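You operate a simulated robot arm through the tools that you are given. There is no shell and no other tool.

You are at the controls of a simulated robot arm. One attempt, no reset.

## Task
Put the rack's green cells in the cell box and light the string.
Fine: shut the lid again; switch the box on.

The check looks at the end state, three seconds after you hand in, the way a careful person would. Anything else that was tipped, shoved, dropped, spilled or broken makes it a failure. Lids that push on must go on centred and level and be pressed home; caps that screw on are set level and turned clockwise until they are tight.

## Robot
A 7-joint arm with a three-finger gripper, fixed in place. Base frame: the origin is at the foot of the arm, x ahead of it, y to its left, z up; the work surface is at about z = 78. Lengths are in cm, angles in degrees, forces in N, time in s.
Its first joint turns from -166.0 to 166.0 degrees. Payload 2.69 kg.
The tool frame sits at the grasp point between the pads (the TCP): z along the fingers, y along the line on which they close. The tips reach 3 cm beyond it. Largest opening 12.8 cm; the body of the gripper starts 11.7 cm behind the TCP.
Orientation is that of the tool frame in the base frame, as a unit quaternion [x, y, z, w]. With the fingers straight down and closing along the base's y, the tool's x points along the base's -x, its y along +y and its z along -z.

## Interface
- The arm moves only by the tool drive_tool. Its argument "targets" is a list of rows, each a list of 7 numbers: the shift along the tool's x, y, z in cm, then the turn, a rotation vector about the tool's x, y, z in degrees, then the finger opening in cm, from 0 to 12.8. In form: [[dx, dy, dz, rx, ry, rz, fingers], ...]. A call has 1 to 20 rows; each row is the pose to reach, as a shift and turn from the pose commanded when the call began, along the tool's axes at that moment. A row lasts 0.2 s, in which the tool goes at most 5 cm and 8.6 degrees; a call with a longer step from one row to the next is refused whole, and so is a gripper value outside its range. Where a pose cannot be reached the arm comes as near as it can. A force on the tool above 40 N (or 10 N above the force at the start of the call, whichever is more), or a blocked arm, ends the call early, and 0.2 s more pass. The fingers move at their own pace and stop on an object; they squeeze with about 43 N. The grip force told is the motor's: it shows also when the fingers shut on nothing. Time passes only in rows, and 0.2 s behind the last, so rows that repeat a pose let the fingers close. The reply holds the time, the measured pose of the TCP, the force on the tool along the base axes, the opening and the grip force, in the units named above and with some noise, with the torque about the TCP (base axes, N m) and any sound that the robot's microphone picked up.
- Cameras (640 x 400 px; columns grow to the right, rows downward): "scene" is fixed at [40.14, -49.84, 153.28]; the picture's right is [0.98, -0.20, 0.00], its down [-0.10, -0.48, -0.87] and it looks along [0.17, 0.86, -0.48] (base axes); focal length 332 px, centre (320, 200). "wrist" rides on the gripper at [5.8, 5.4, -13.1] in the tool frame; the picture's right is [-0.68, 0.74, 0.00], its down [-0.62, -0.57, -0.55] and it looks along [-0.40, -0.37, 0.84] (tool axes); focal length 234 px, centre (320, 200). There is no depth. A picture from a camera that has moved, and an enlarged one, comes with that camera's place and axes in the base frame and with its lens.
- grab_frame(camera): a new picture of that camera. The clock stands still meanwhile.
- raise_lower(by): slides the trunk up (or, below 0, down) by that many cm; the arm rides with it, the base frame stays. It gives what a move gives, with no picture.
- inspect(camera, box): a new picture of the part [left, top, right, bottom] of that camera's present view, enlarged. The clock stands still meanwhile.
- sign_off(): hands the job in; it is judged then, once.

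Places have to be worked out from the pictures, the camera data and where the tool is seen. Open the gripper and draw the arm clear of the work before you hand the job in, unless the task says otherwise.

The tools are called after "Request:" as a command line: name --pt "numbers of a row" for each row, then --argument value for the rest, lists and objects as JSON in quotes. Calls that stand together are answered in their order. drive_tool: Moves the arm, as the interface text tells. Its arguments: {"type":"object","properties":{"targets":{"type":"array","items":{"type":"array","items":{"type":"number"}}}},"required":["targets"]} The other tools are called the same way: raise_lower (by) slides the trunk up or down; grab_frame (camera) takes a picture; inspect (camera, box) takes an enlarged picture of a part of a camera's view; sign_off () hands the job in.

At the start:

```text
clock: 0.0
tcp_pos: [40.48, 59.82, 111.1]
tcp_rot: [-0.001, 1.0, 0.0, 0.0]
ft_force: [-0.4, -0.2, 0.4]
moment: [0.0, -0.01, -0.01]
finger_gap: 12.81
grasp_force: 0.1
trunk travel left (down, up): [-15.0, 20.0]
```

scene: 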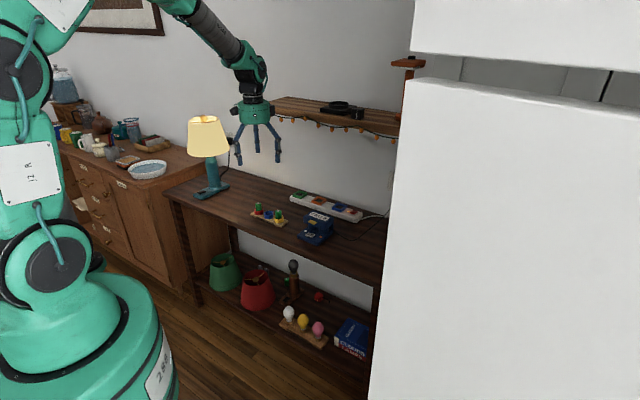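
wrist: 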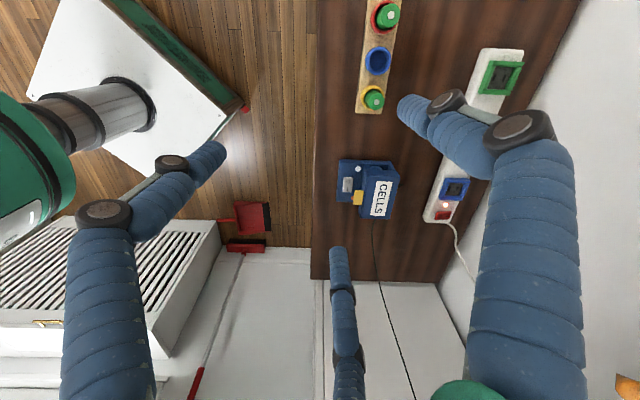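

I start by looking closer at the rack and the cell box from both cameras.

Request:
inspect --camera "scene" --box '[230, 180, 390, 280]'

Request:
inspect --camera "wrist" --box '[310, 0, 470, 100]'

Request:
inspect --camera "wrist" --box '[310, 140, 470, 240]'

Request:
inspect --camera "scene" --box '[260, 80, 420, 180]'

```text
4.00 times, centred on (310, 230) of scene
camera zoom: at [40.14, -49.84, 153.28], right [0.98, -0.2, 0.0], down [-0.1, -0.48, -0.87], along [0.17, 0.86, -0.48], focal length 1328 px, centre (360, 80)
```

zoom: 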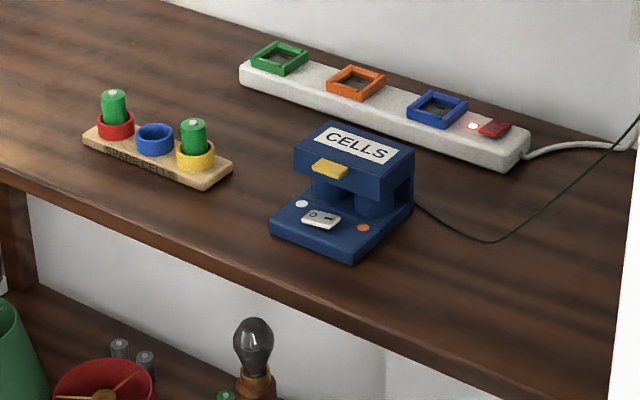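

```text
4.00 times, centred on (390, 50) of wrist
camera zoom: at [34.68, 65.12, 124.11], right [0.68, 0.74, 0.0], down [0.62, -0.57, 0.55], along [0.4, -0.37, -0.84], focal length 937 px, centre (40, 800)
```

zoom: 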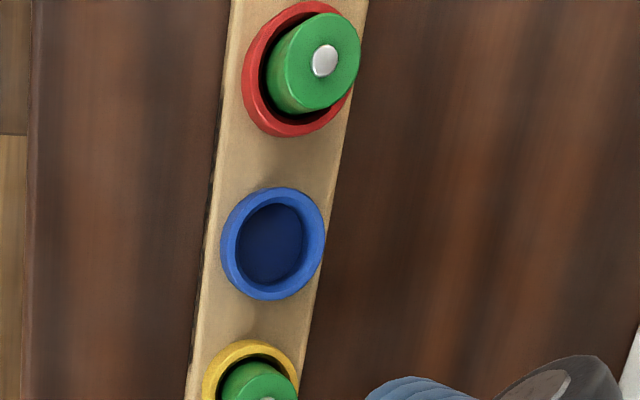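

```text
4.00 times, centred on (390, 190) of wrist
camera zoom: at [34.68, 65.12, 124.11], right [0.68, 0.74, 0.0], down [0.62, -0.57, 0.55], along [0.4, -0.37, -0.84], focal length 937 px, centre (40, 240)
```

zoom: 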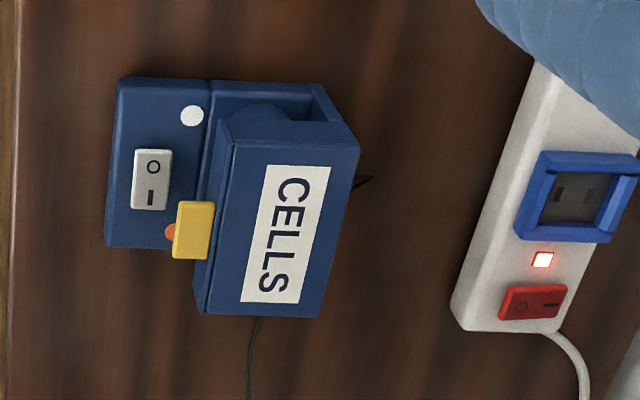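

```text
4.00 times, centred on (340, 130) of scene
camera zoom: at [40.14, -49.84, 153.28], right [0.98, -0.2, 0.0], down [-0.1, -0.48, -0.87], along [0.17, 0.86, -0.48], focal length 1328 px, centre (240, 480)
```

zoom: 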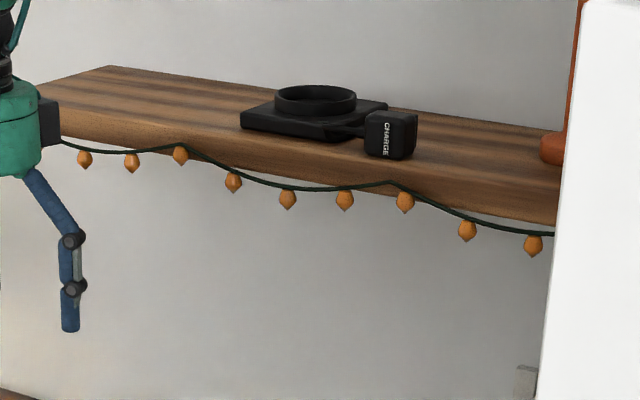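

The rack lies roughly at (38,75) to (46,67) and the box near (61,57.5), lid top around z 86. The shelf front is about 10 cm behind the box. I move the wrist camera to look at the box more closely.

Request:
drive_tool --pt "-2.5 1.5 1.7 0 0 0 12.8" --pt "-5 3 3.4 0 0 0 12.8" --pt "-7.5 4.5 5 0 0 0 12.8" --pt "-10.5 6.2 7 0 0 0 12.8" --pt "-10.5 6.2 7 0 0 0 12.8"

Request:
grab_frame --camera "wrist"

Request:
grab_frame --camera "scene"

```text
clock: 1.2
tcp_pos: [51.02, 66.08, 103.89]
tcp_rot: [0.0, 1.0, -0.001, 0.0]
ft_force: [0.9, 0.2, -0.8]
moment: [-0.01, 0.07, 0.0]
finger_gap: 12.79
grasp_force: 0.0
trunk travel left (down, up): [-15.0, 20.0]
```

```text
taken
camera wrist: at [45.24, 71.44, 116.95], right [0.68, 0.74, 0.0], down [0.62, -0.57, 0.55], along [0.4, -0.37, -0.84], focal length 234 px, centre (320, 200)
```

wrist: 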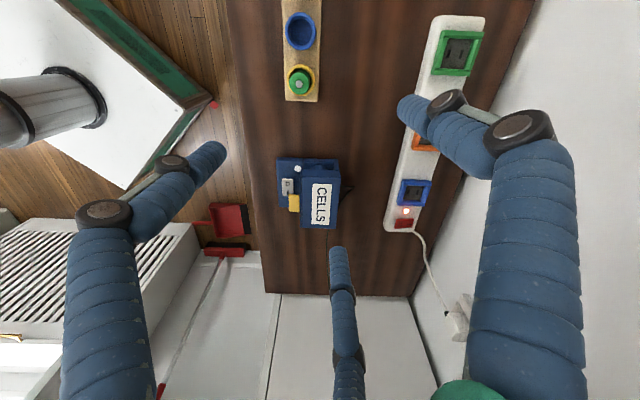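

```text
taken
```

scene: 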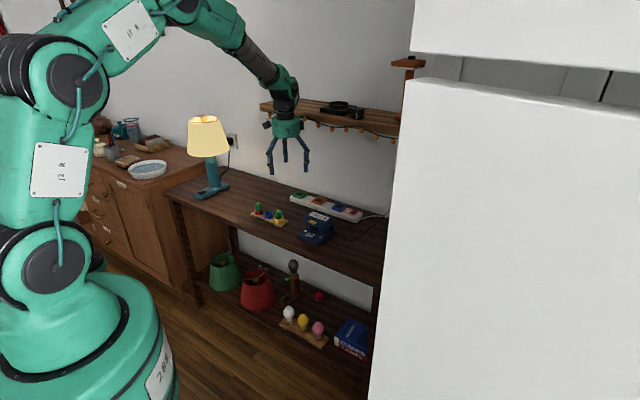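

The box is in view; I enlarge it, the rack, and the shelf region to check clearance.

Request:
inspect --camera "wrist" --box '[260, 145, 360, 245]'

Request:
inspect --camera "scene" --box '[290, 200, 346, 256]'

Request:
inspect --camera "scene" --box '[240, 60, 400, 160]'

Request:
inspect --camera "scene" --box '[240, 195, 300, 232]'

Request:
inspect --camera "scene" --box '[200, 240, 380, 365]'

```text
4.00 times, centred on (310, 195) of wrist
camera zoom: at [45.24, 71.44, 116.95], right [0.68, 0.74, 0.0], down [0.62, -0.57, 0.55], along [0.4, -0.37, -0.84], focal length 937 px, centre (360, 220)
```

zoom: 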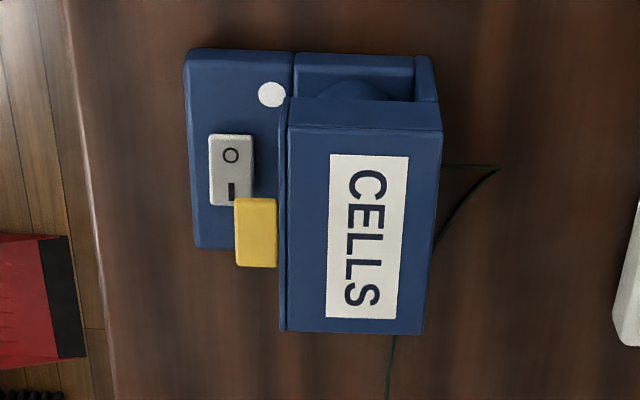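

```text
7.14 times, centred on (318, 228) of scene
camera zoom: at [40.14, -49.84, 153.28], right [0.98, -0.2, 0.0], down [-0.1, -0.48, -0.87], along [0.17, 0.86, -0.48], focal length 2371 px, centre (334, 0)
```

zoom: 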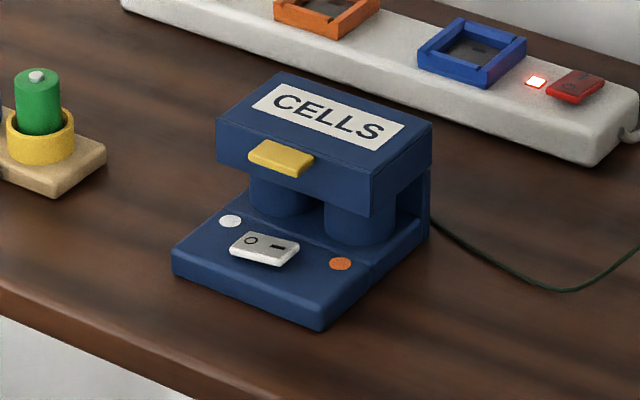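

```text
4.00 times, centred on (320, 110) of scene
camera zoom: at [40.14, -49.84, 153.28], right [0.98, -0.2, 0.0], down [-0.1, -0.48, -0.87], along [0.17, 0.86, -0.48], focal length 1328 px, centre (320, 560)
```

zoom: 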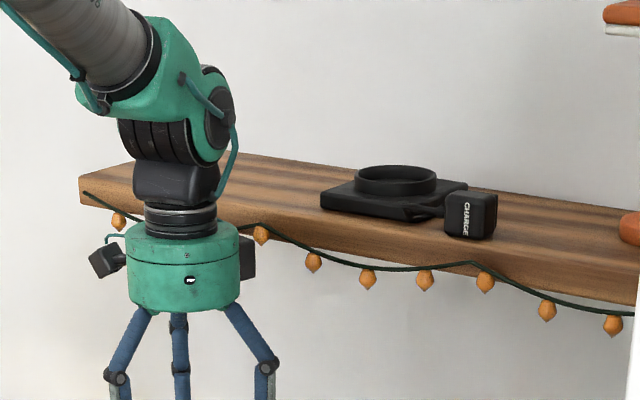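

```text
10.67 times, centred on (270, 214) of scene
camera zoom: at [40.14, -49.84, 153.28], right [0.98, -0.2, 0.0], down [-0.1, -0.48, -0.87], along [0.17, 0.86, -0.48], focal length 3540 px, centre (853, 56)
```

zoom: 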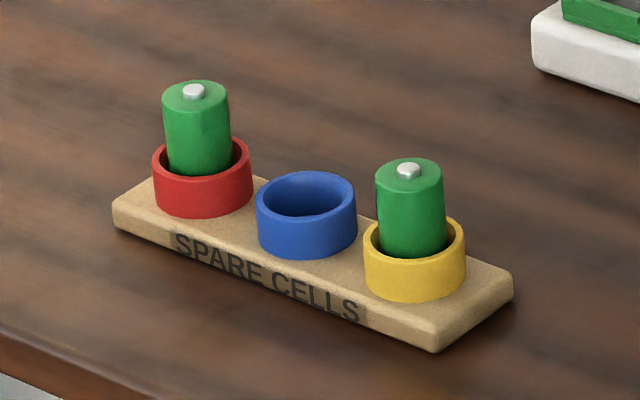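

```text
3.20 times, centred on (290, 302) of scene
camera zoom: at [40.14, -49.84, 153.28], right [0.98, -0.2, 0.0], down [-0.1, -0.48, -0.87], along [0.17, 0.86, -0.48], focal length 1062 px, centre (416, -128)
```

zoom: 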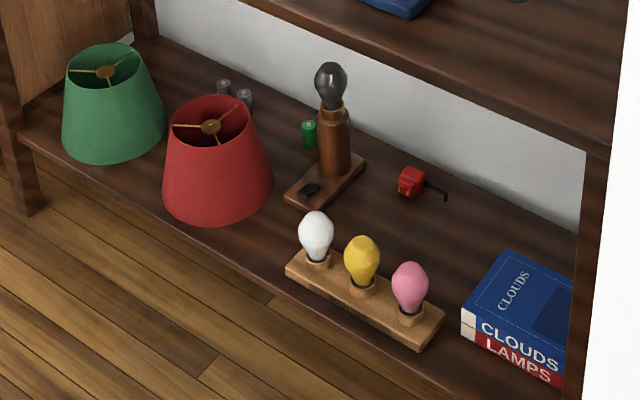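

The lid is closed, about 10 by 6.5 cm with top at z≈85.4, hinged along its back, with a yellow tab in front at about (58, 54, 85). The hand seems to show three fingers, so I close it partway in the air to see how they move.

Request:
drive_tool --pt "0 0 0 0 0 0 3" --pt "0 0 0 0 0 0 3" --pt "0 0 0 0 0 0 3"

Request:
grab_frame --camera "wrist"

Request:
inspect --camera "scene" --box '[240, 100, 340, 200]'

```text
clock: 2.0
tcp_pos: [50.92, 66.09, 103.92]
tcp_rot: [0.0, 1.0, -0.001, -0.001]
ft_force: [-0.1, 0.5, 0.2]
moment: [0.0, 0.01, 0.0]
finger_gap: 2.98
grasp_force: 0.0
trunk travel left (down, up): [-15.0, 20.0]
```

```text
taken
camera wrist: at [45.14, 71.37, 117.07], right [0.68, 0.74, 0.0], down [0.62, -0.57, 0.55], along [0.4, -0.37, -0.84], focal length 234 px, centre (320, 200)
```

wrist: 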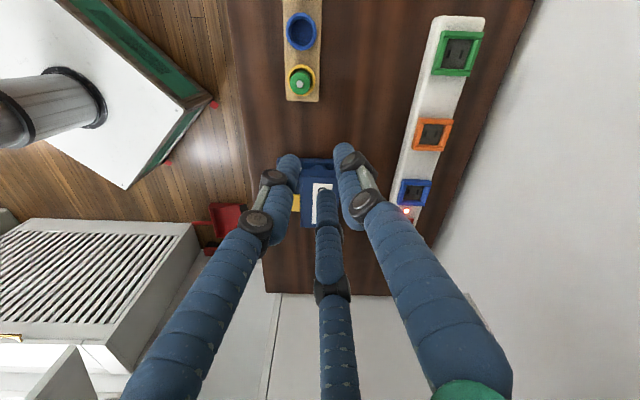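

```text
4.00 times, centred on (290, 150) of scene
camera zoom: at [40.14, -49.84, 153.28], right [0.98, -0.2, 0.0], down [-0.1, -0.48, -0.87], along [0.17, 0.86, -0.48], focal length 1328 px, centre (440, 400)
```

zoom: 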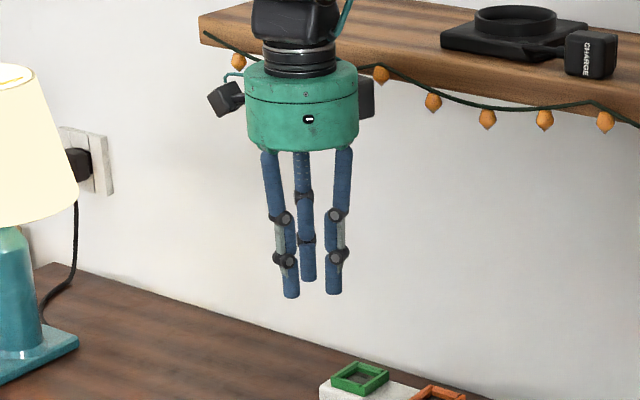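

The fingers close radially around the TCP, three at 120°. I'll open the lid by hooking under the tab with the closed finger bundle. First I retreat toward the robot and yaw so tool x points away from the wall.

Request:
drive_tool --pt "1.8 -1.7 0 0 0 -7.2 0" --pt "3.6 -3.4 0 0 0 -14.4 0" --pt "5.4 -5.1 0 0 0 -21.6 0" --pt "7.2 -6.8 0 0 0 -28.8 0" --pt "9 -8.5 0 0 0 -36 0" --pt "10.9 -10.3 0 0 0 -43.4 0" --pt "10.9 -10.3 0 0 0 -43.4 0"

Request:
grab_frame --camera "wrist"

```text
clock: 3.6
tcp_pos: [40.05, 55.74, 104.25]
tcp_rot: [-0.371, 0.928, -0.001, 0.0]
ft_force: [-0.3, -0.6, -0.5]
moment: [0.01, -0.03, -0.01]
finger_gap: 0.2
grasp_force: 31.3
trunk travel left (down, up): [-15.0, 20.0]
```

```text
taken
camera wrist: at [32.22, 55.47, 117.19], right [-0.02, 1.0, 0.0], down [0.84, 0.01, 0.55], along [0.55, 0.01, -0.84], focal length 234 px, centre (320, 200)
```

wrist: 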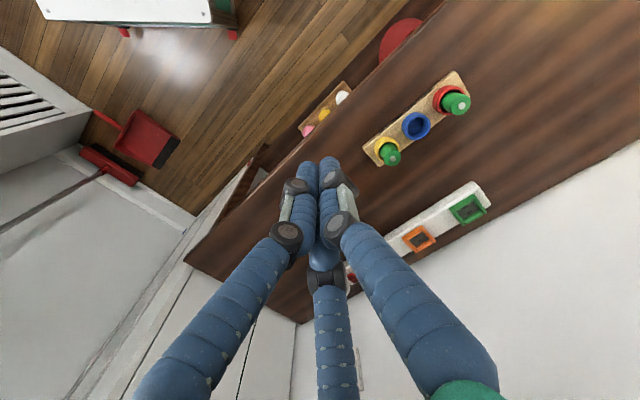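

Now I tilt the tool 50° so the fingers point forward-down, and slide sideways to be in front of the tab.

Request:
drive_tool --pt "0 -2.2 0 0 -8.3 0 0" --pt "0 -4.5 0 0 -16.6 0 0" --pt "0 -6.7 0 0 -25 0 0" --pt "0 -9 0 0 -33.3 0 0" --pt "0 -11.2 0 0 -41.6 0 0" --pt "0 -13.5 0 0 -50 0 0" --pt "0 -13.5 0 0 -50 0 0"

Request:
grab_frame --camera "wrist"

Request:
grab_frame --camera "scene"

```text
clock: 5.2
tcp_pos: [49.22, 45.97, 104.44]
tcp_rot: [-0.335, 0.853, 0.139, 0.375]
ft_force: [-1.2, -0.1, 1.4]
moment: [-0.06, 0.11, 0.0]
finger_gap: 0.21
grasp_force: 31.4
out of reach, approached as far as the arm can: row 6, 7
trunk travel left (down, up): [-15.0, 20.0]
```

```text
taken
camera wrist: at [35.53, 40.8, 108.91], right [-0.16, 0.86, 0.49], down [0.39, -0.4, 0.83], along [0.91, 0.32, -0.27], focal length 234 px, centre (320, 200)
```

wrist: 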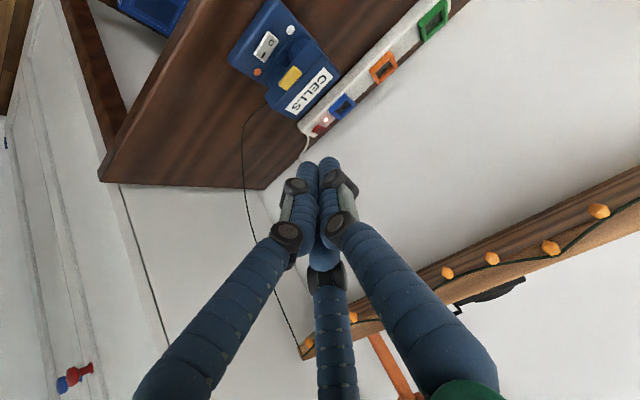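

```text
taken
```

scene: 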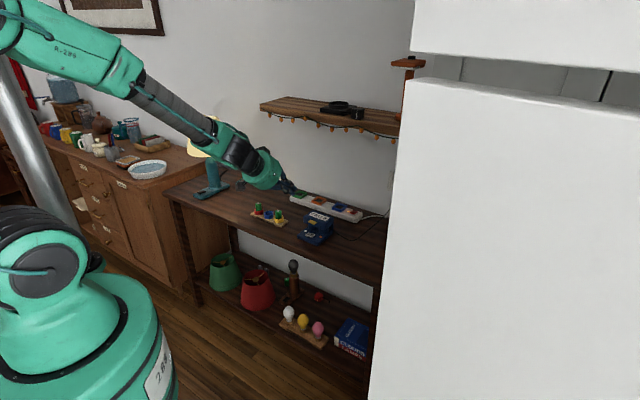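

The tilt reached about 47°, enough. I zoom on the box from this new view to refine the tab location, and the shelf.

Request:
inspect --camera "wrist" --box '[220, 0, 360, 140]'

Request:
inspect --camera "wrist" --box '[280, 160, 640, 385]'

```text
2.86 times, centred on (290, 70) of wrist
camera zoom: at [35.53, 40.8, 108.91], right [-0.16, 0.86, 0.49], down [0.39, -0.4, 0.83], along [0.91, 0.32, -0.27], focal length 669 px, centre (406, 571)
```

zoom: 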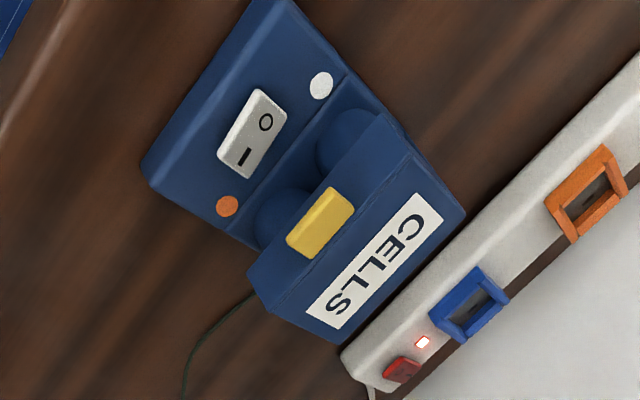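

```text
1.78 times, centred on (460, 272) of wrist
camera zoom: at [35.53, 40.8, 108.91], right [-0.16, 0.86, 0.49], down [0.39, -0.4, 0.83], along [0.91, 0.32, -0.27], focal length 416 px, centre (71, 71)
```

zoom: 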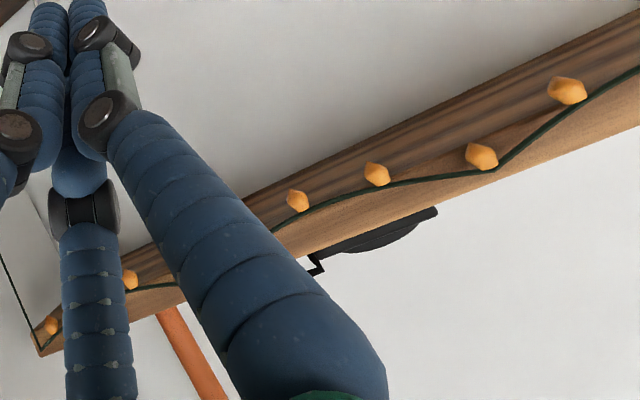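

Shelf bulbs come out at about d≈92 from the base along the wall normal and z≈120, so there is room. The tab centre is confirmed at (58, 53.9). I move down toward a pre-hook pose in front of the tab.

Request:
drive_tool --pt "2 0 3 0 0 0 0" --pt "4 0 6 0 0 0 0" --pt "6 0 9 0 0 0 0" --pt "8.3 0 12 0 0 0 0" --pt "8.3 0 12 0 0 0 0"

Request:
grab_frame --camera "wrist"

Request:
inspect --camera "scene" --box '[260, 180, 360, 260]'

```text
clock: 6.4
tcp_pos: [51.69, 48.09, 89.93]
tcp_rot: [-0.334, 0.855, 0.133, 0.374]
ft_force: [0.9, 0.3, 0.2]
moment: [-0.02, -0.01, -0.05]
finger_gap: 0.22
grasp_force: 31.4
out of reach, approached as far as the arm can: row 4, 5
trunk travel left (down, up): [-15.0, 20.0]
```

```text
taken
camera wrist: at [37.91, 43.08, 94.43], right [-0.16, 0.87, 0.48], down [0.38, -0.39, 0.84], along [0.91, 0.31, -0.27], focal length 234 px, centre (320, 200)
```

wrist: 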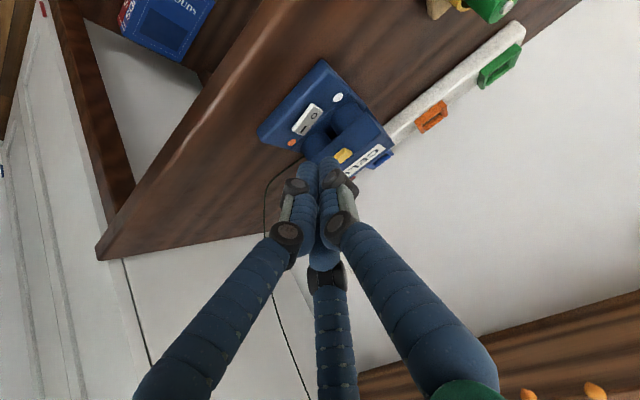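

```text
5.00 times, centred on (310, 220) of scene
camera zoom: at [40.14, -49.84, 153.28], right [0.98, -0.2, 0.0], down [-0.1, -0.48, -0.87], along [0.17, 0.86, -0.48], focal length 1660 px, centre (370, 100)
```

zoom: 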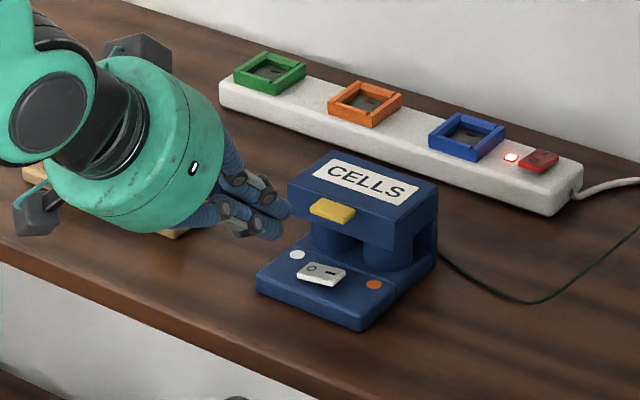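

I zoom in from here on tab and fingertips to confirm the alignment before sliding in.

Request:
inspect --camera "wrist" --box '[240, 50, 400, 210]'

Request:
inspect --camera "scene" --box '[292, 205, 342, 245]'

```text
2.50 times, centred on (320, 130) of wrist
camera zoom: at [37.91, 43.08, 94.43], right [-0.16, 0.87, 0.48], down [0.38, -0.39, 0.84], along [0.91, 0.31, -0.27], focal length 585 px, centre (320, 375)
```

zoom: 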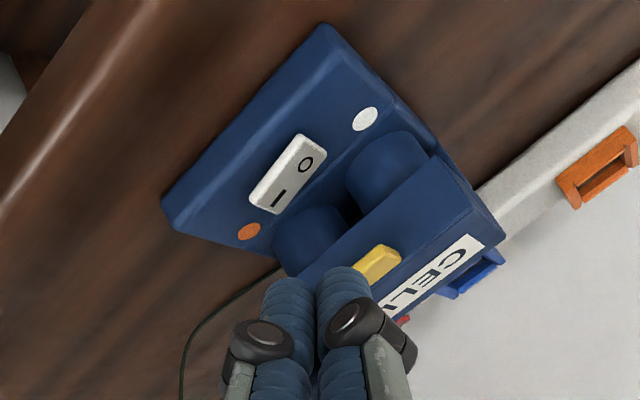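

```text
10.00 times, centred on (317, 225) of scene
camera zoom: at [40.14, -49.84, 153.28], right [0.98, -0.2, 0.0], down [-0.1, -0.48, -0.87], along [0.17, 0.86, -0.48], focal length 3319 px, centre (350, -50)
```

zoom: 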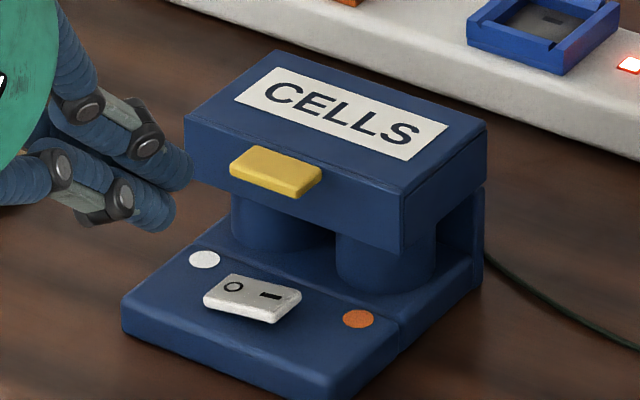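

Tab sits about 1.5–2 cm above the finger axis and ~10 cm ahead along it, so sliding straight along the fingers goes beneath it. I advance partway first and check the path.

Request:
drive_tool --pt "0 0 2 0 0 0 0" --pt "0 0 4 0 0 0 0" --pt "0 0 4 0 0 0 0"

Request:
inspect --camera "wrist" --box '[240, 50, 400, 210]'

Request:
inspect --camera "scene" --box '[292, 205, 342, 245]'

```text
clock: 7.2
tcp_pos: [53.55, 50.46, 87.37]
tcp_rot: [-0.333, 0.856, 0.132, 0.374]
ft_force: [0.3, 0.4, 0.1]
moment: [-0.04, -0.02, 0.01]
finger_gap: 0.2
grasp_force: 31.2
out of reach, approached as far as the arm can: row 1, 2, 3
trunk travel left (down, up): [-15.0, 20.0]
```

```text
2.50 times, centred on (320, 130) of wrist
camera zoom: at [39.85, 45.42, 91.88], right [-0.16, 0.87, 0.48], down [0.38, -0.39, 0.84], along [0.91, 0.31, -0.27], focal length 585 px, centre (320, 375)
```

zoom: 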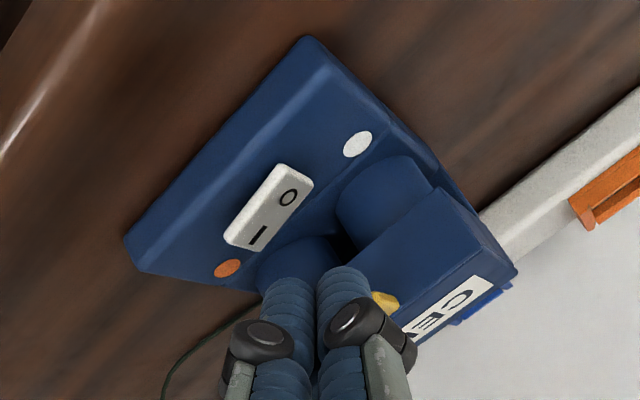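

```text
10.00 times, centred on (317, 225) of scene
camera zoom: at [40.14, -49.84, 153.28], right [0.98, -0.2, 0.0], down [-0.1, -0.48, -0.87], along [0.17, 0.86, -0.48], focal length 3319 px, centre (350, -50)
```

zoom: 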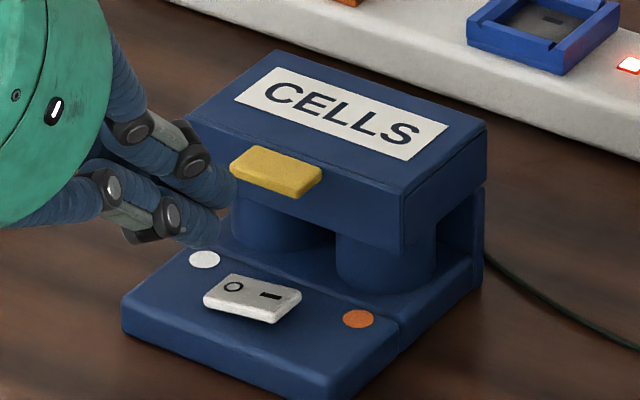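

Clearance beneath the tab looks thin (~0.3 cm), so I drop slightly (tool +x) and then advance the remaining ~3.9 cm under the tab.

Request:
drive_tool --pt "0.35 -0.2 0 0 0 0 0" --pt "0.35 -0.3 1.3 0 0 0 0" --pt "0.35 -0.4 2.6 0 0 0 0" --pt "0.35 -0.5 3.8 0 0 0 0" --pt "0.35 -0.5 3.8 0 0 0 0"

Request:
inspect --camera "wrist" --box '[240, 50, 400, 210]'

Request:
inspect --camera "scene" --box '[292, 205, 342, 245]'

```text
clock: 8.4
tcp_pos: [55.44, 52.34, 84.64]
tcp_rot: [-0.333, 0.856, 0.132, 0.374]
ft_force: [-0.2, 0.1, -0.4]
moment: [0.02, 0.01, 0.05]
finger_gap: 0.22
grasp_force: 31.5
out of reach, approached as far as the arm can: row 1, 2, 3, 4, 5
trunk travel left (down, up): [-15.0, 20.0]
```

```text
2.50 times, centred on (320, 130) of wrist
camera zoom: at [41.69, 47.32, 89.23], right [-0.15, 0.87, 0.47], down [0.38, -0.39, 0.84], along [0.91, 0.31, -0.27], focal length 585 px, centre (320, 375)
```

zoom: 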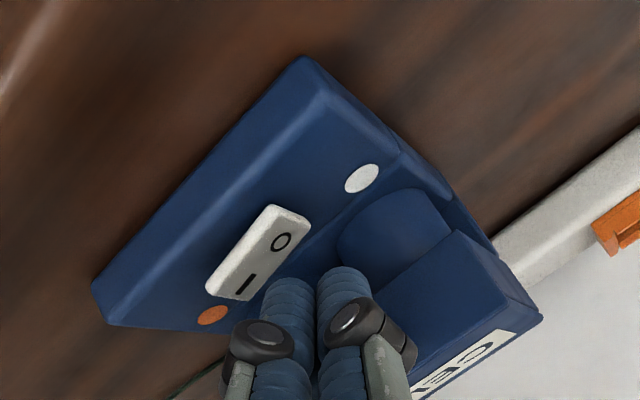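

```text
10.00 times, centred on (317, 225) of scene
camera zoom: at [40.14, -49.84, 153.28], right [0.98, -0.2, 0.0], down [-0.1, -0.48, -0.87], along [0.17, 0.86, -0.48], focal length 3319 px, centre (350, -50)
```

zoom: 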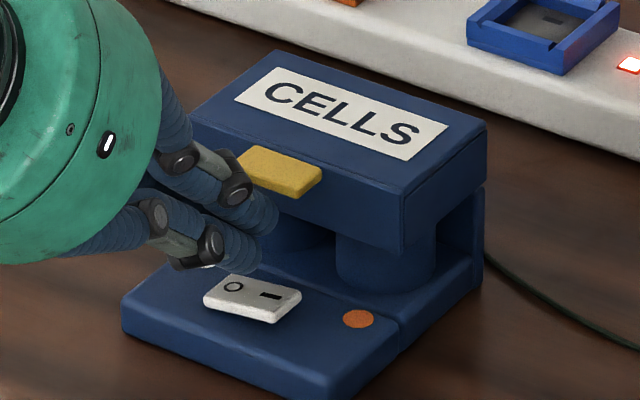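

The bundle is under the tab without contact. I now lift along the lid's opening arc, about 20° first, watching forces.

Request:
drive_tool --pt "-0.3 0 -0.25 0 0 0 0" --pt "-0.7 0 -0.5 0 0 0 0" --pt "-1.12 0 -0.72 0 0 0 0" --pt "-1.6 0 -0.95 0 0 0 0" --pt "-2.08 0 -1.12 0 0 0 0" --pt "-2.5 0 -1.25 0 0 0 0" --pt "-2.94 0 -1.37 0 0 0 0"

Request:
inspect --camera "scene" --box '[280, 190, 350, 246]'

Request:
inspect --camera "wrist" --box '[240, 50, 400, 210]'

```text
clock: 10.0
tcp_pos: [56.08, 53.11, 87.79]
tcp_rot: [-0.335, 0.855, 0.137, 0.373]
ft_force: [-0.1, -0.2, 0.2]
moment: [0.04, 0.01, -0.02]
finger_gap: 0.23
grasp_force: 31.8
trunk travel left (down, up): [-15.0, 20.0]
```

```text
7.14 times, centred on (315, 218) of scene
camera zoom: at [40.14, -49.84, 153.28], right [0.98, -0.2, 0.0], down [-0.1, -0.48, -0.87], along [0.17, 0.86, -0.48], focal length 2371 px, centre (356, 71)
```

zoom: 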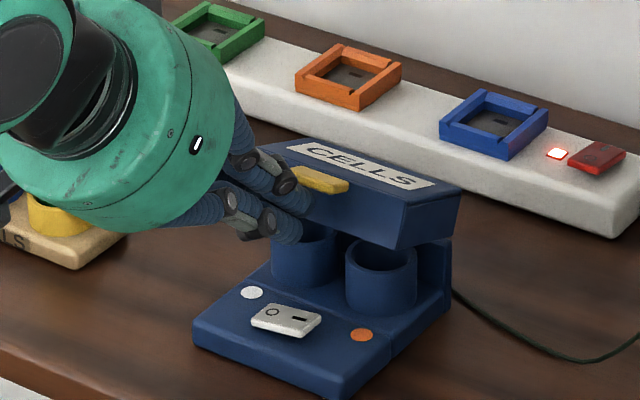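

```text
2.50 times, centred on (320, 130) of wrist
camera zoom: at [42.47, 47.91, 92.31], right [-0.16, 0.86, 0.48], down [0.39, -0.39, 0.83], along [0.91, 0.32, -0.27], focal length 585 px, centre (320, 375)
```

zoom: 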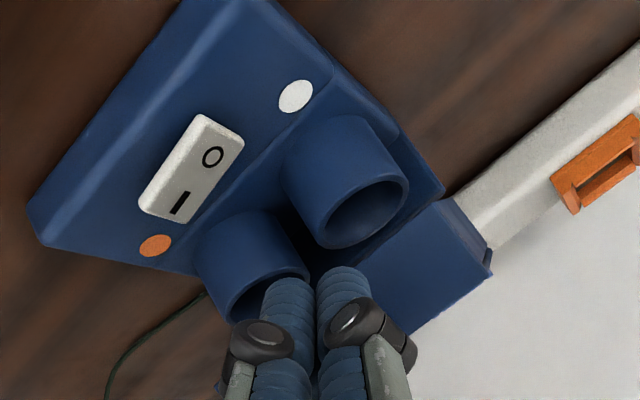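

The lid is rising with the tab on the fingers, no force. I continue along the arc to about 65°.

Request:
drive_tool --pt "-0.73 0 -0.1 0 0 0 0" --pt "-1.47 0 -0.2 0 0 0 0" --pt "-2.2 0 -0.2 0 0 0 0" --pt "-2.96 0 -0.16 0 0 0 0" --pt "-3.7 0 0 0 0 0 0" --pt "-4.41 0 0.15 0 0 0 0" --pt "-5.1 0 0.4 0 0 0 0" --pt "-5.79 0 0.7 0 0 0 0" --pt "-6.4 0 1.1 0 0 0 0"

Request:
inspect --camera "scene" --box '[280, 180, 360, 244]'

Request:
grab_frame --camera "wrist"

```text
clock: 12.0
tcp_pos: [59.95, 56.63, 91.76]
tcp_rot: [-0.335, 0.854, 0.137, 0.374]
ft_force: [0.1, -1.5, 0.3]
moment: [0.02, -0.03, 0.02]
finger_gap: 0.22
grasp_force: 31.4
trunk travel left (down, up): [-15.0, 20.0]
```

```text
6.25 times, centred on (320, 212) of scene
camera zoom: at [40.14, -49.84, 153.28], right [0.98, -0.2, 0.0], down [-0.1, -0.48, -0.87], along [0.17, 0.86, -0.48], focal length 2074 px, centre (320, 125)
```

zoom: 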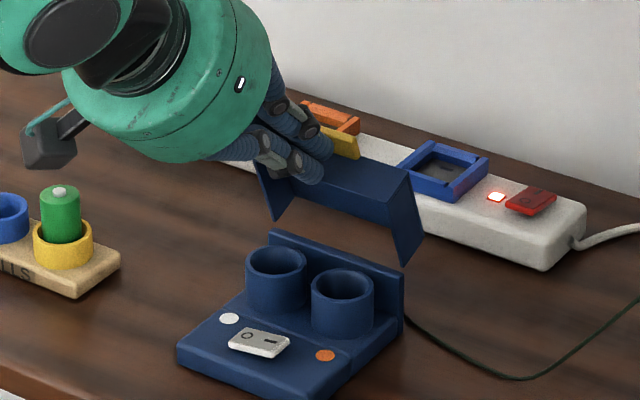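

```text
taken
camera wrist: at [46.26, 51.43, 96.24], right [-0.16, 0.86, 0.48], down [0.39, -0.39, 0.83], along [0.91, 0.32, -0.27], focal length 234 px, centre (320, 200)
```

wrist: 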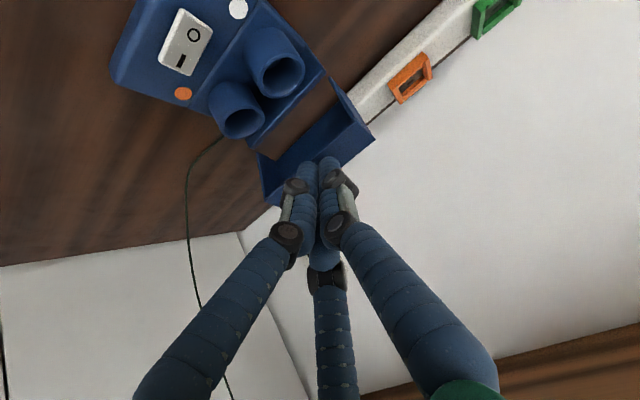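

Lid about 65° open and following. I continue pushing it past vertical.

Request:
drive_tool --pt "-0.65 0 0.4 0 0 0 0" --pt "-1.2 0 0.85 0 0 0 0" --pt "-1.76 0 1.37 0 0 0 0" --pt "-2.2 0 1.95 0 0 0 0" --pt "-2.67 0 2.54 0 0 0 0" --pt "-3.05 0 3.2 0 0 0 0" --pt "-3.36 0 3.84 0 0 0 0"

Request:
inspect --camera "scene" --box '[280, 180, 360, 244]'

Request:
grab_frame --camera "wrist"

```text
clock: 13.6
tcp_pos: [63.61, 60.17, 91.71]
tcp_rot: [-0.335, 0.854, 0.138, 0.374]
ft_force: [-1.4, -0.8, 1.8]
moment: [0.02, 0.01, 0.03]
finger_gap: 0.22
grasp_force: 31.7
trunk travel left (down, up): [-15.0, 20.0]
```

```text
6.25 times, centred on (320, 212) of scene
camera zoom: at [40.14, -49.84, 153.28], right [0.98, -0.2, 0.0], down [-0.1, -0.48, -0.87], along [0.17, 0.86, -0.48], focal length 2074 px, centre (320, 125)
```

zoom: 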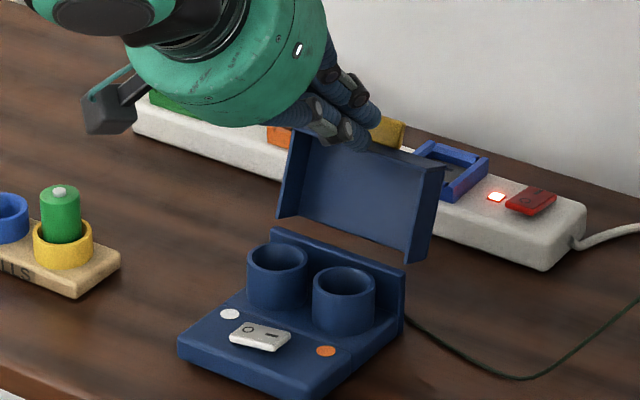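

```text
taken
camera wrist: at [50.01, 54.84, 96.17], right [-0.16, 0.86, 0.48], down [0.39, -0.39, 0.83], along [0.91, 0.32, -0.27], focal length 234 px, centre (320, 200)
```

wrist: 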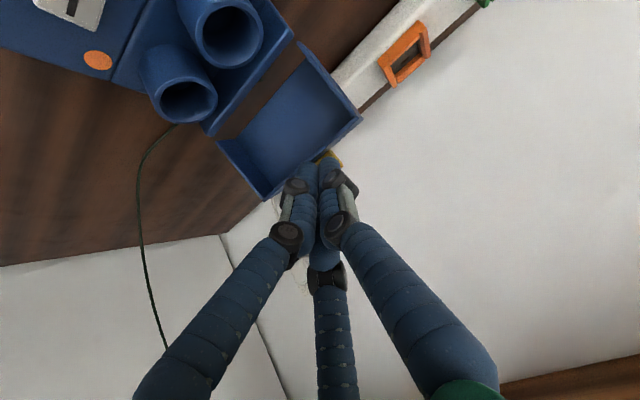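

Lid is at roughly vertical or slightly past. I push a little farther while checking for a stop.

Request:
drive_tool --pt "-0.25 0 0.5 0 0 0 0" --pt "-0.45 0 1.0 0 0 0 0" --pt "-0.6 0 1.5 0 0 0 0" --pt "-0.75 0 2.0 0 0 0 0"

Request:
inspect --camera "scene" --box '[280, 180, 360, 244]'

```text
clock: 14.6
tcp_pos: [65.15, 61.33, 90.78]
tcp_rot: [-0.336, 0.854, 0.138, 0.372]
ft_force: [-0.1, -0.1, -0.1]
moment: [-0.07, -0.01, 0.0]
finger_gap: 0.22
grasp_force: 31.3
trunk travel left (down, up): [-15.0, 20.0]
```

```text
6.25 times, centred on (320, 212) of scene
camera zoom: at [40.14, -49.84, 153.28], right [0.98, -0.2, 0.0], down [-0.1, -0.48, -0.87], along [0.17, 0.86, -0.48], focal length 2074 px, centre (320, 125)
```

zoom: 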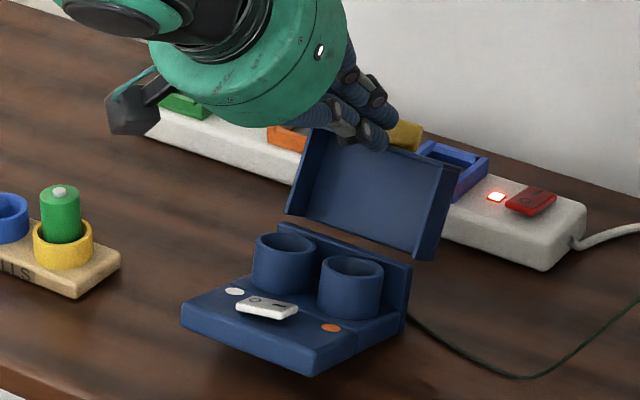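

The box is tilting backward: the lid has hit its stop. I reverse immediately along the same path to set the base back down.

Request:
drive_tool --pt "0.15 0 -0.5 0 0 0 0" --pt "0.3 0 -1.0 0 0 0 0" --pt "0.5 0 -1.5 0 0 0 0" --pt "0.75 0 -2.0 0 0 0 0" --pt "0.75 0 -2.0 0 0 0 0"

Request:
inspect --camera "scene" --box '[280, 180, 360, 244]'

```text
clock: 15.8
tcp_pos: [63.59, 60.03, 91.59]
tcp_rot: [-0.335, 0.854, 0.137, 0.374]
ft_force: [-0.6, 0.1, 2.1]
moment: [0.01, 0.02, 0.03]
finger_gap: 0.2
grasp_force: 31.1
trunk travel left (down, up): [-15.0, 20.0]
```

```text
6.25 times, centred on (320, 212) of scene
camera zoom: at [40.14, -49.84, 153.28], right [0.98, -0.2, 0.0], down [-0.1, -0.48, -0.87], along [0.17, 0.86, -0.48], focal length 2074 px, centre (320, 125)
```

zoom: 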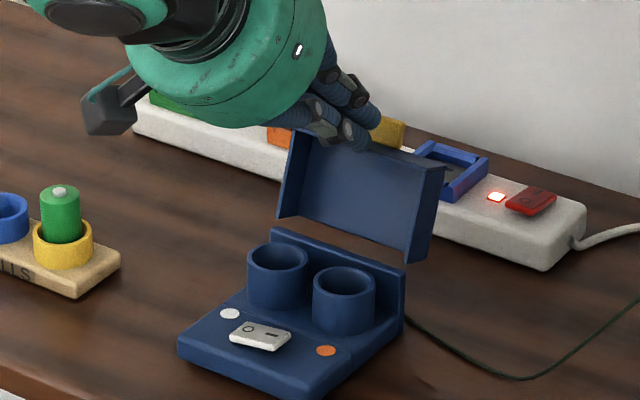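

The box is level and back in place. I withdraw the fingers straight away from the lid and see whether it stays open.

Request:
drive_tool --pt "0.35 0 -0.36 0 0 0 0" --pt "0.7 0 -0.73 0 0 0 0" --pt "1.4 0 -1.5 0 0 0 0" --pt "2.1 0 -2.2 0 0 0 0" --pt "2.1 0 -2.2 0 0 0 0"

Request:
inspect --camera "scene" --box '[280, 180, 360, 244]'

Request:
grab_frame --camera "wrist"

```text
clock: 17.0
tcp_pos: [61.35, 57.98, 91.46]
tcp_rot: [-0.335, 0.854, 0.138, 0.374]
ft_force: [0.2, -0.6, -0.8]
moment: [-0.02, 0.0, 0.0]
finger_gap: 0.23
grasp_force: 31.0
trunk travel left (down, up): [-15.0, 20.0]
```

```text
6.25 times, centred on (320, 212) of scene
camera zoom: at [40.14, -49.84, 153.28], right [0.98, -0.2, 0.0], down [-0.1, -0.48, -0.87], along [0.17, 0.86, -0.48], focal length 2074 px, centre (320, 125)
```

zoom: 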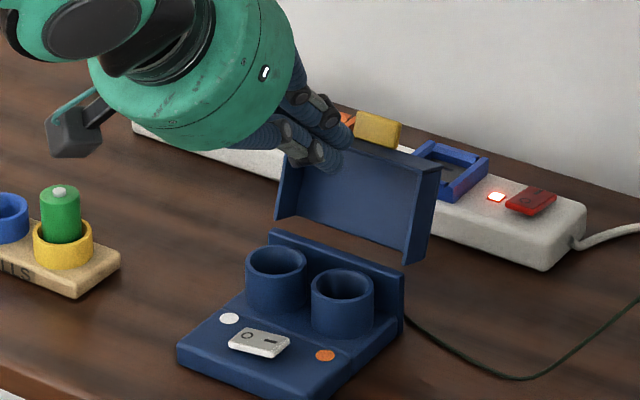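

```text
taken
camera wrist: at [47.78, 52.76, 96.07], right [-0.16, 0.86, 0.48], down [0.39, -0.39, 0.83], along [0.91, 0.32, -0.27], focal length 234 px, centre (320, 200)
```

wrist: 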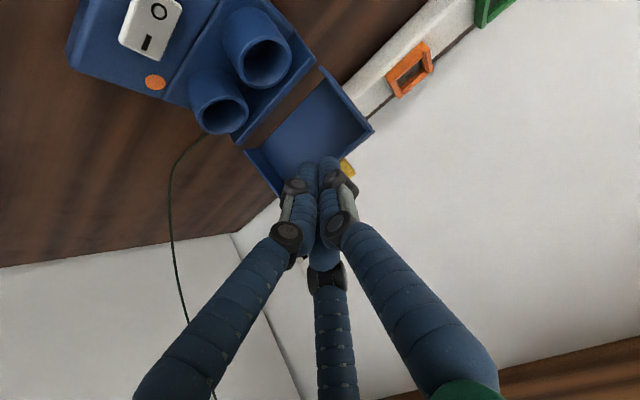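

The lid stays upright. I back off further and recheck that it holds.

Request:
drive_tool --pt "1 0 -2.5 0 0 0 0" --pt "1 0 -5 0 0 0 0" --pt "1 0 -7.5 0 0 0 0" --pt "1 0 -10 0 0 0 0" --pt "1 0 -10 0 0 0 0"

Request:
inspect --camera "scene" --box '[280, 180, 360, 244]'

Request:
inspect --camera "wrist" --box '[180, 0, 400, 180]'

```text
clock: 18.2
tcp_pos: [55.48, 52.76, 97.63]
tcp_rot: [-0.335, 0.854, 0.137, 0.374]
ft_force: [-0.6, 0.0, 0.1]
moment: [0.0, 0.02, 0.01]
finger_gap: 0.21
grasp_force: 31.4
trunk travel left (down, up): [-15.0, 20.0]
```

```text
6.25 times, centred on (320, 212) of scene
camera zoom: at [40.14, -49.84, 153.28], right [0.98, -0.2, 0.0], down [-0.1, -0.48, -0.87], along [0.17, 0.86, -0.48], focal length 2074 px, centre (320, 125)
```

zoom: 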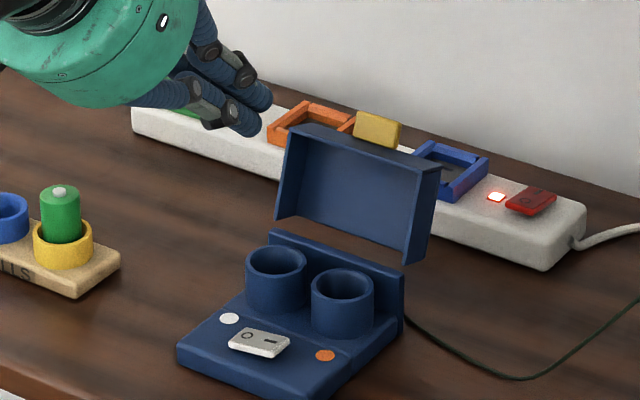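

```text
2.22 times, centred on (290, 90) of wrist
camera zoom: at [41.84, 47.43, 102.23], right [-0.16, 0.86, 0.48], down [0.39, -0.39, 0.83], along [0.91, 0.32, -0.27], focal length 520 px, centre (387, 444)
```

zoom: 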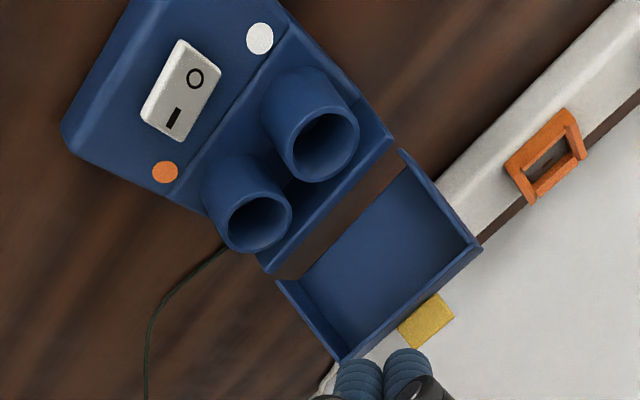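

The lid holds open on its own. Cup centres come out near (58.8, 58.0) and (62.2, 54.5), rim z≈83. I move sideways over the rack while bringing the tool back to nearly vertical (about 6° tilt, leaning away from the shelf), with the gripper open moderately.

Request:
drive_tool --pt "-1 2 0 0 0 0 0" --pt "-2.2 5 0.1 0 8.2 0 0" --pt "-2.8 8.5 0.1 0 16.4 0 2" --pt "-2.8 12 0.1 0 24.6 0 5" --pt "-2.8 15 0.1 0 32.8 0 6" --pt "-2.8 17.3 0.1 0 41 0 6" --pt "-2.8 17.3 0.1 0 41 0 6"

Request:
grab_frame --camera "wrist"

Request:
grab_frame --camera "scene"

```text
clock: 19.8
tcp_pos: [45.15, 66.74, 98.87]
tcp_rot: [-0.363, 0.931, 0.01, 0.048]
ft_force: [-0.1, 0.0, -4.1]
moment: [0.01, -0.06, 0.02]
finger_gap: 6.0
grasp_force: 0.1
trunk travel left (down, up): [-15.0, 20.0]
```

```text
taken
camera wrist: at [36.19, 66.01, 111.18], right [0.0, 1.0, 0.05], down [0.79, -0.03, 0.61], along [0.61, 0.04, -0.79], focal length 234 px, centre (320, 200)
```

wrist: 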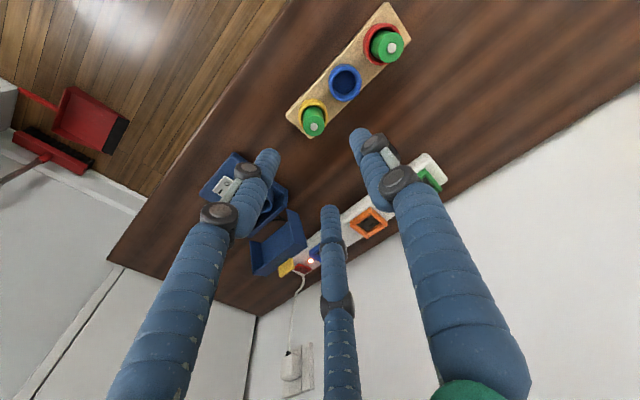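

```text
taken
```

scene: 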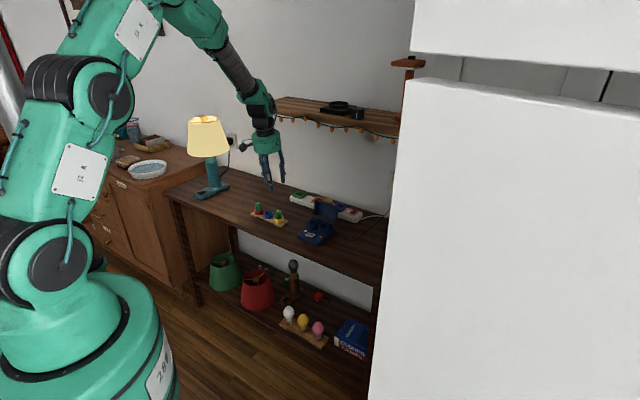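

I zoom on the rack from this pose to pin down both cells' centres and heights.

Request:
inspect --camera "wrist" --box '[280, 0, 420, 140]'

Request:
inspect --camera "scene" --box '[240, 195, 300, 232]'

```text
2.86 times, centred on (350, 70) of wrist
camera zoom: at [36.19, 66.01, 111.18], right [0.0, 1.0, 0.05], down [0.79, -0.03, 0.61], along [0.61, 0.04, -0.79], focal length 669 px, centre (234, 571)
```

zoom: 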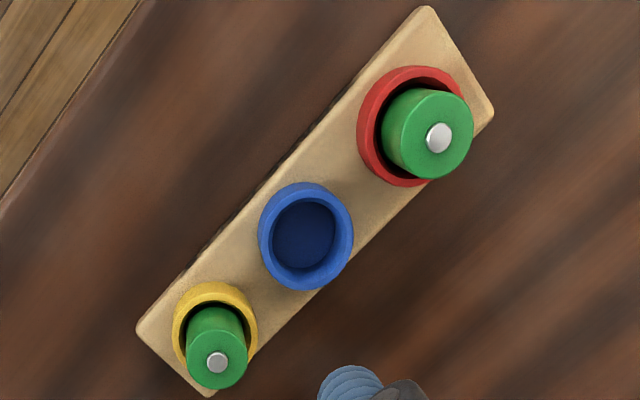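

```text
10.67 times, centred on (270, 214) of scene
camera zoom: at [40.14, -49.84, 153.28], right [0.98, -0.2, 0.0], down [-0.1, -0.48, -0.87], along [0.17, 0.86, -0.48], focal length 3540 px, centre (853, 56)
```

zoom: 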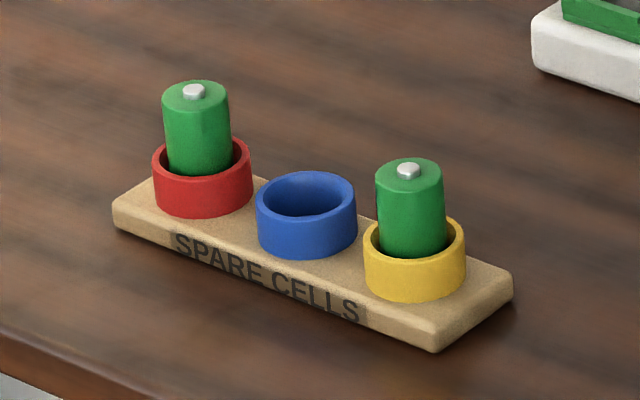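

Yellow-ring cell: axis ≈ (46.1, 66.8), top z≈84.3, ring rim z≈81. Red-ring cell: ≈ (38.4, 74.4). I descend to just above the yellow-ring cell to check centring.

Request:
drive_tool --pt "0.1 -0.1 3 0 0 0 6" --pt "0.25 -0.2 6 0 0 0 6" --pt "0.4 -0.3 9 0 0 0 6" --pt "0.47 -0.37 10.9 0 0 0 6" --pt "0.47 -0.37 10.9 0 0 0 6"

Request:
grab_frame --camera "wrist"

Request:
inspect --camera "scene" --box '[240, 180, 310, 236]'

```text
clock: 21.0
tcp_pos: [46.04, 66.81, 88.26]
tcp_rot: [-0.362, 0.931, 0.011, 0.049]
ft_force: [0.8, -0.3, 0.0]
moment: [0.0, -0.01, 0.03]
finger_gap: 6.0
grasp_force: 0.0
trunk travel left (down, up): [-15.0, 20.0]
```

```text
taken
camera wrist: at [37.01, 66.04, 100.66], right [0.0, 1.0, 0.06], down [0.79, -0.03, 0.62], along [0.62, 0.05, -0.79], focal length 234 px, centre (320, 200)
```

wrist: 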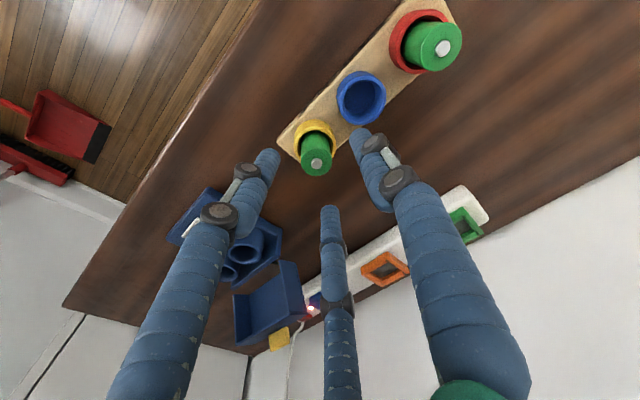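

```text
7.14 times, centred on (275, 208) of scene
camera zoom: at [40.14, -49.84, 153.28], right [0.98, -0.2, 0.0], down [-0.1, -0.48, -0.87], along [0.17, 0.86, -0.48], focal length 2371 px, centre (641, 143)
```

zoom: 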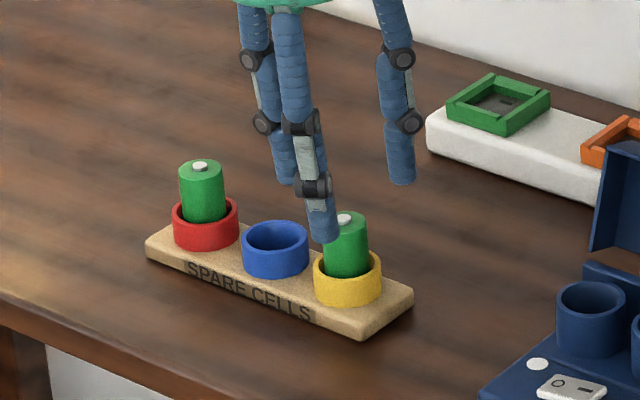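

I zoom on the wrist image to check how the cell sits relative to the fingertip centre.

Request:
inspect --camera "wrist" --box '[250, 110, 390, 220]'

```text
3.64 times, centred on (320, 165) of wrist
camera zoom: at [37.01, 66.04, 100.66], right [0.0, 1.0, 0.06], down [0.79, -0.03, 0.62], along [0.62, 0.05, -0.79], focal length 852 px, centre (320, 327)
```

zoom: 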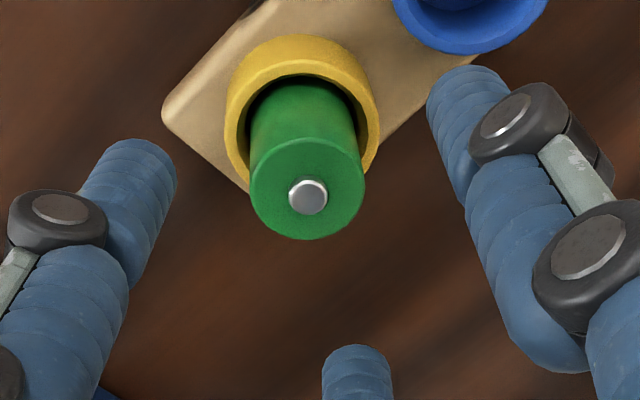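

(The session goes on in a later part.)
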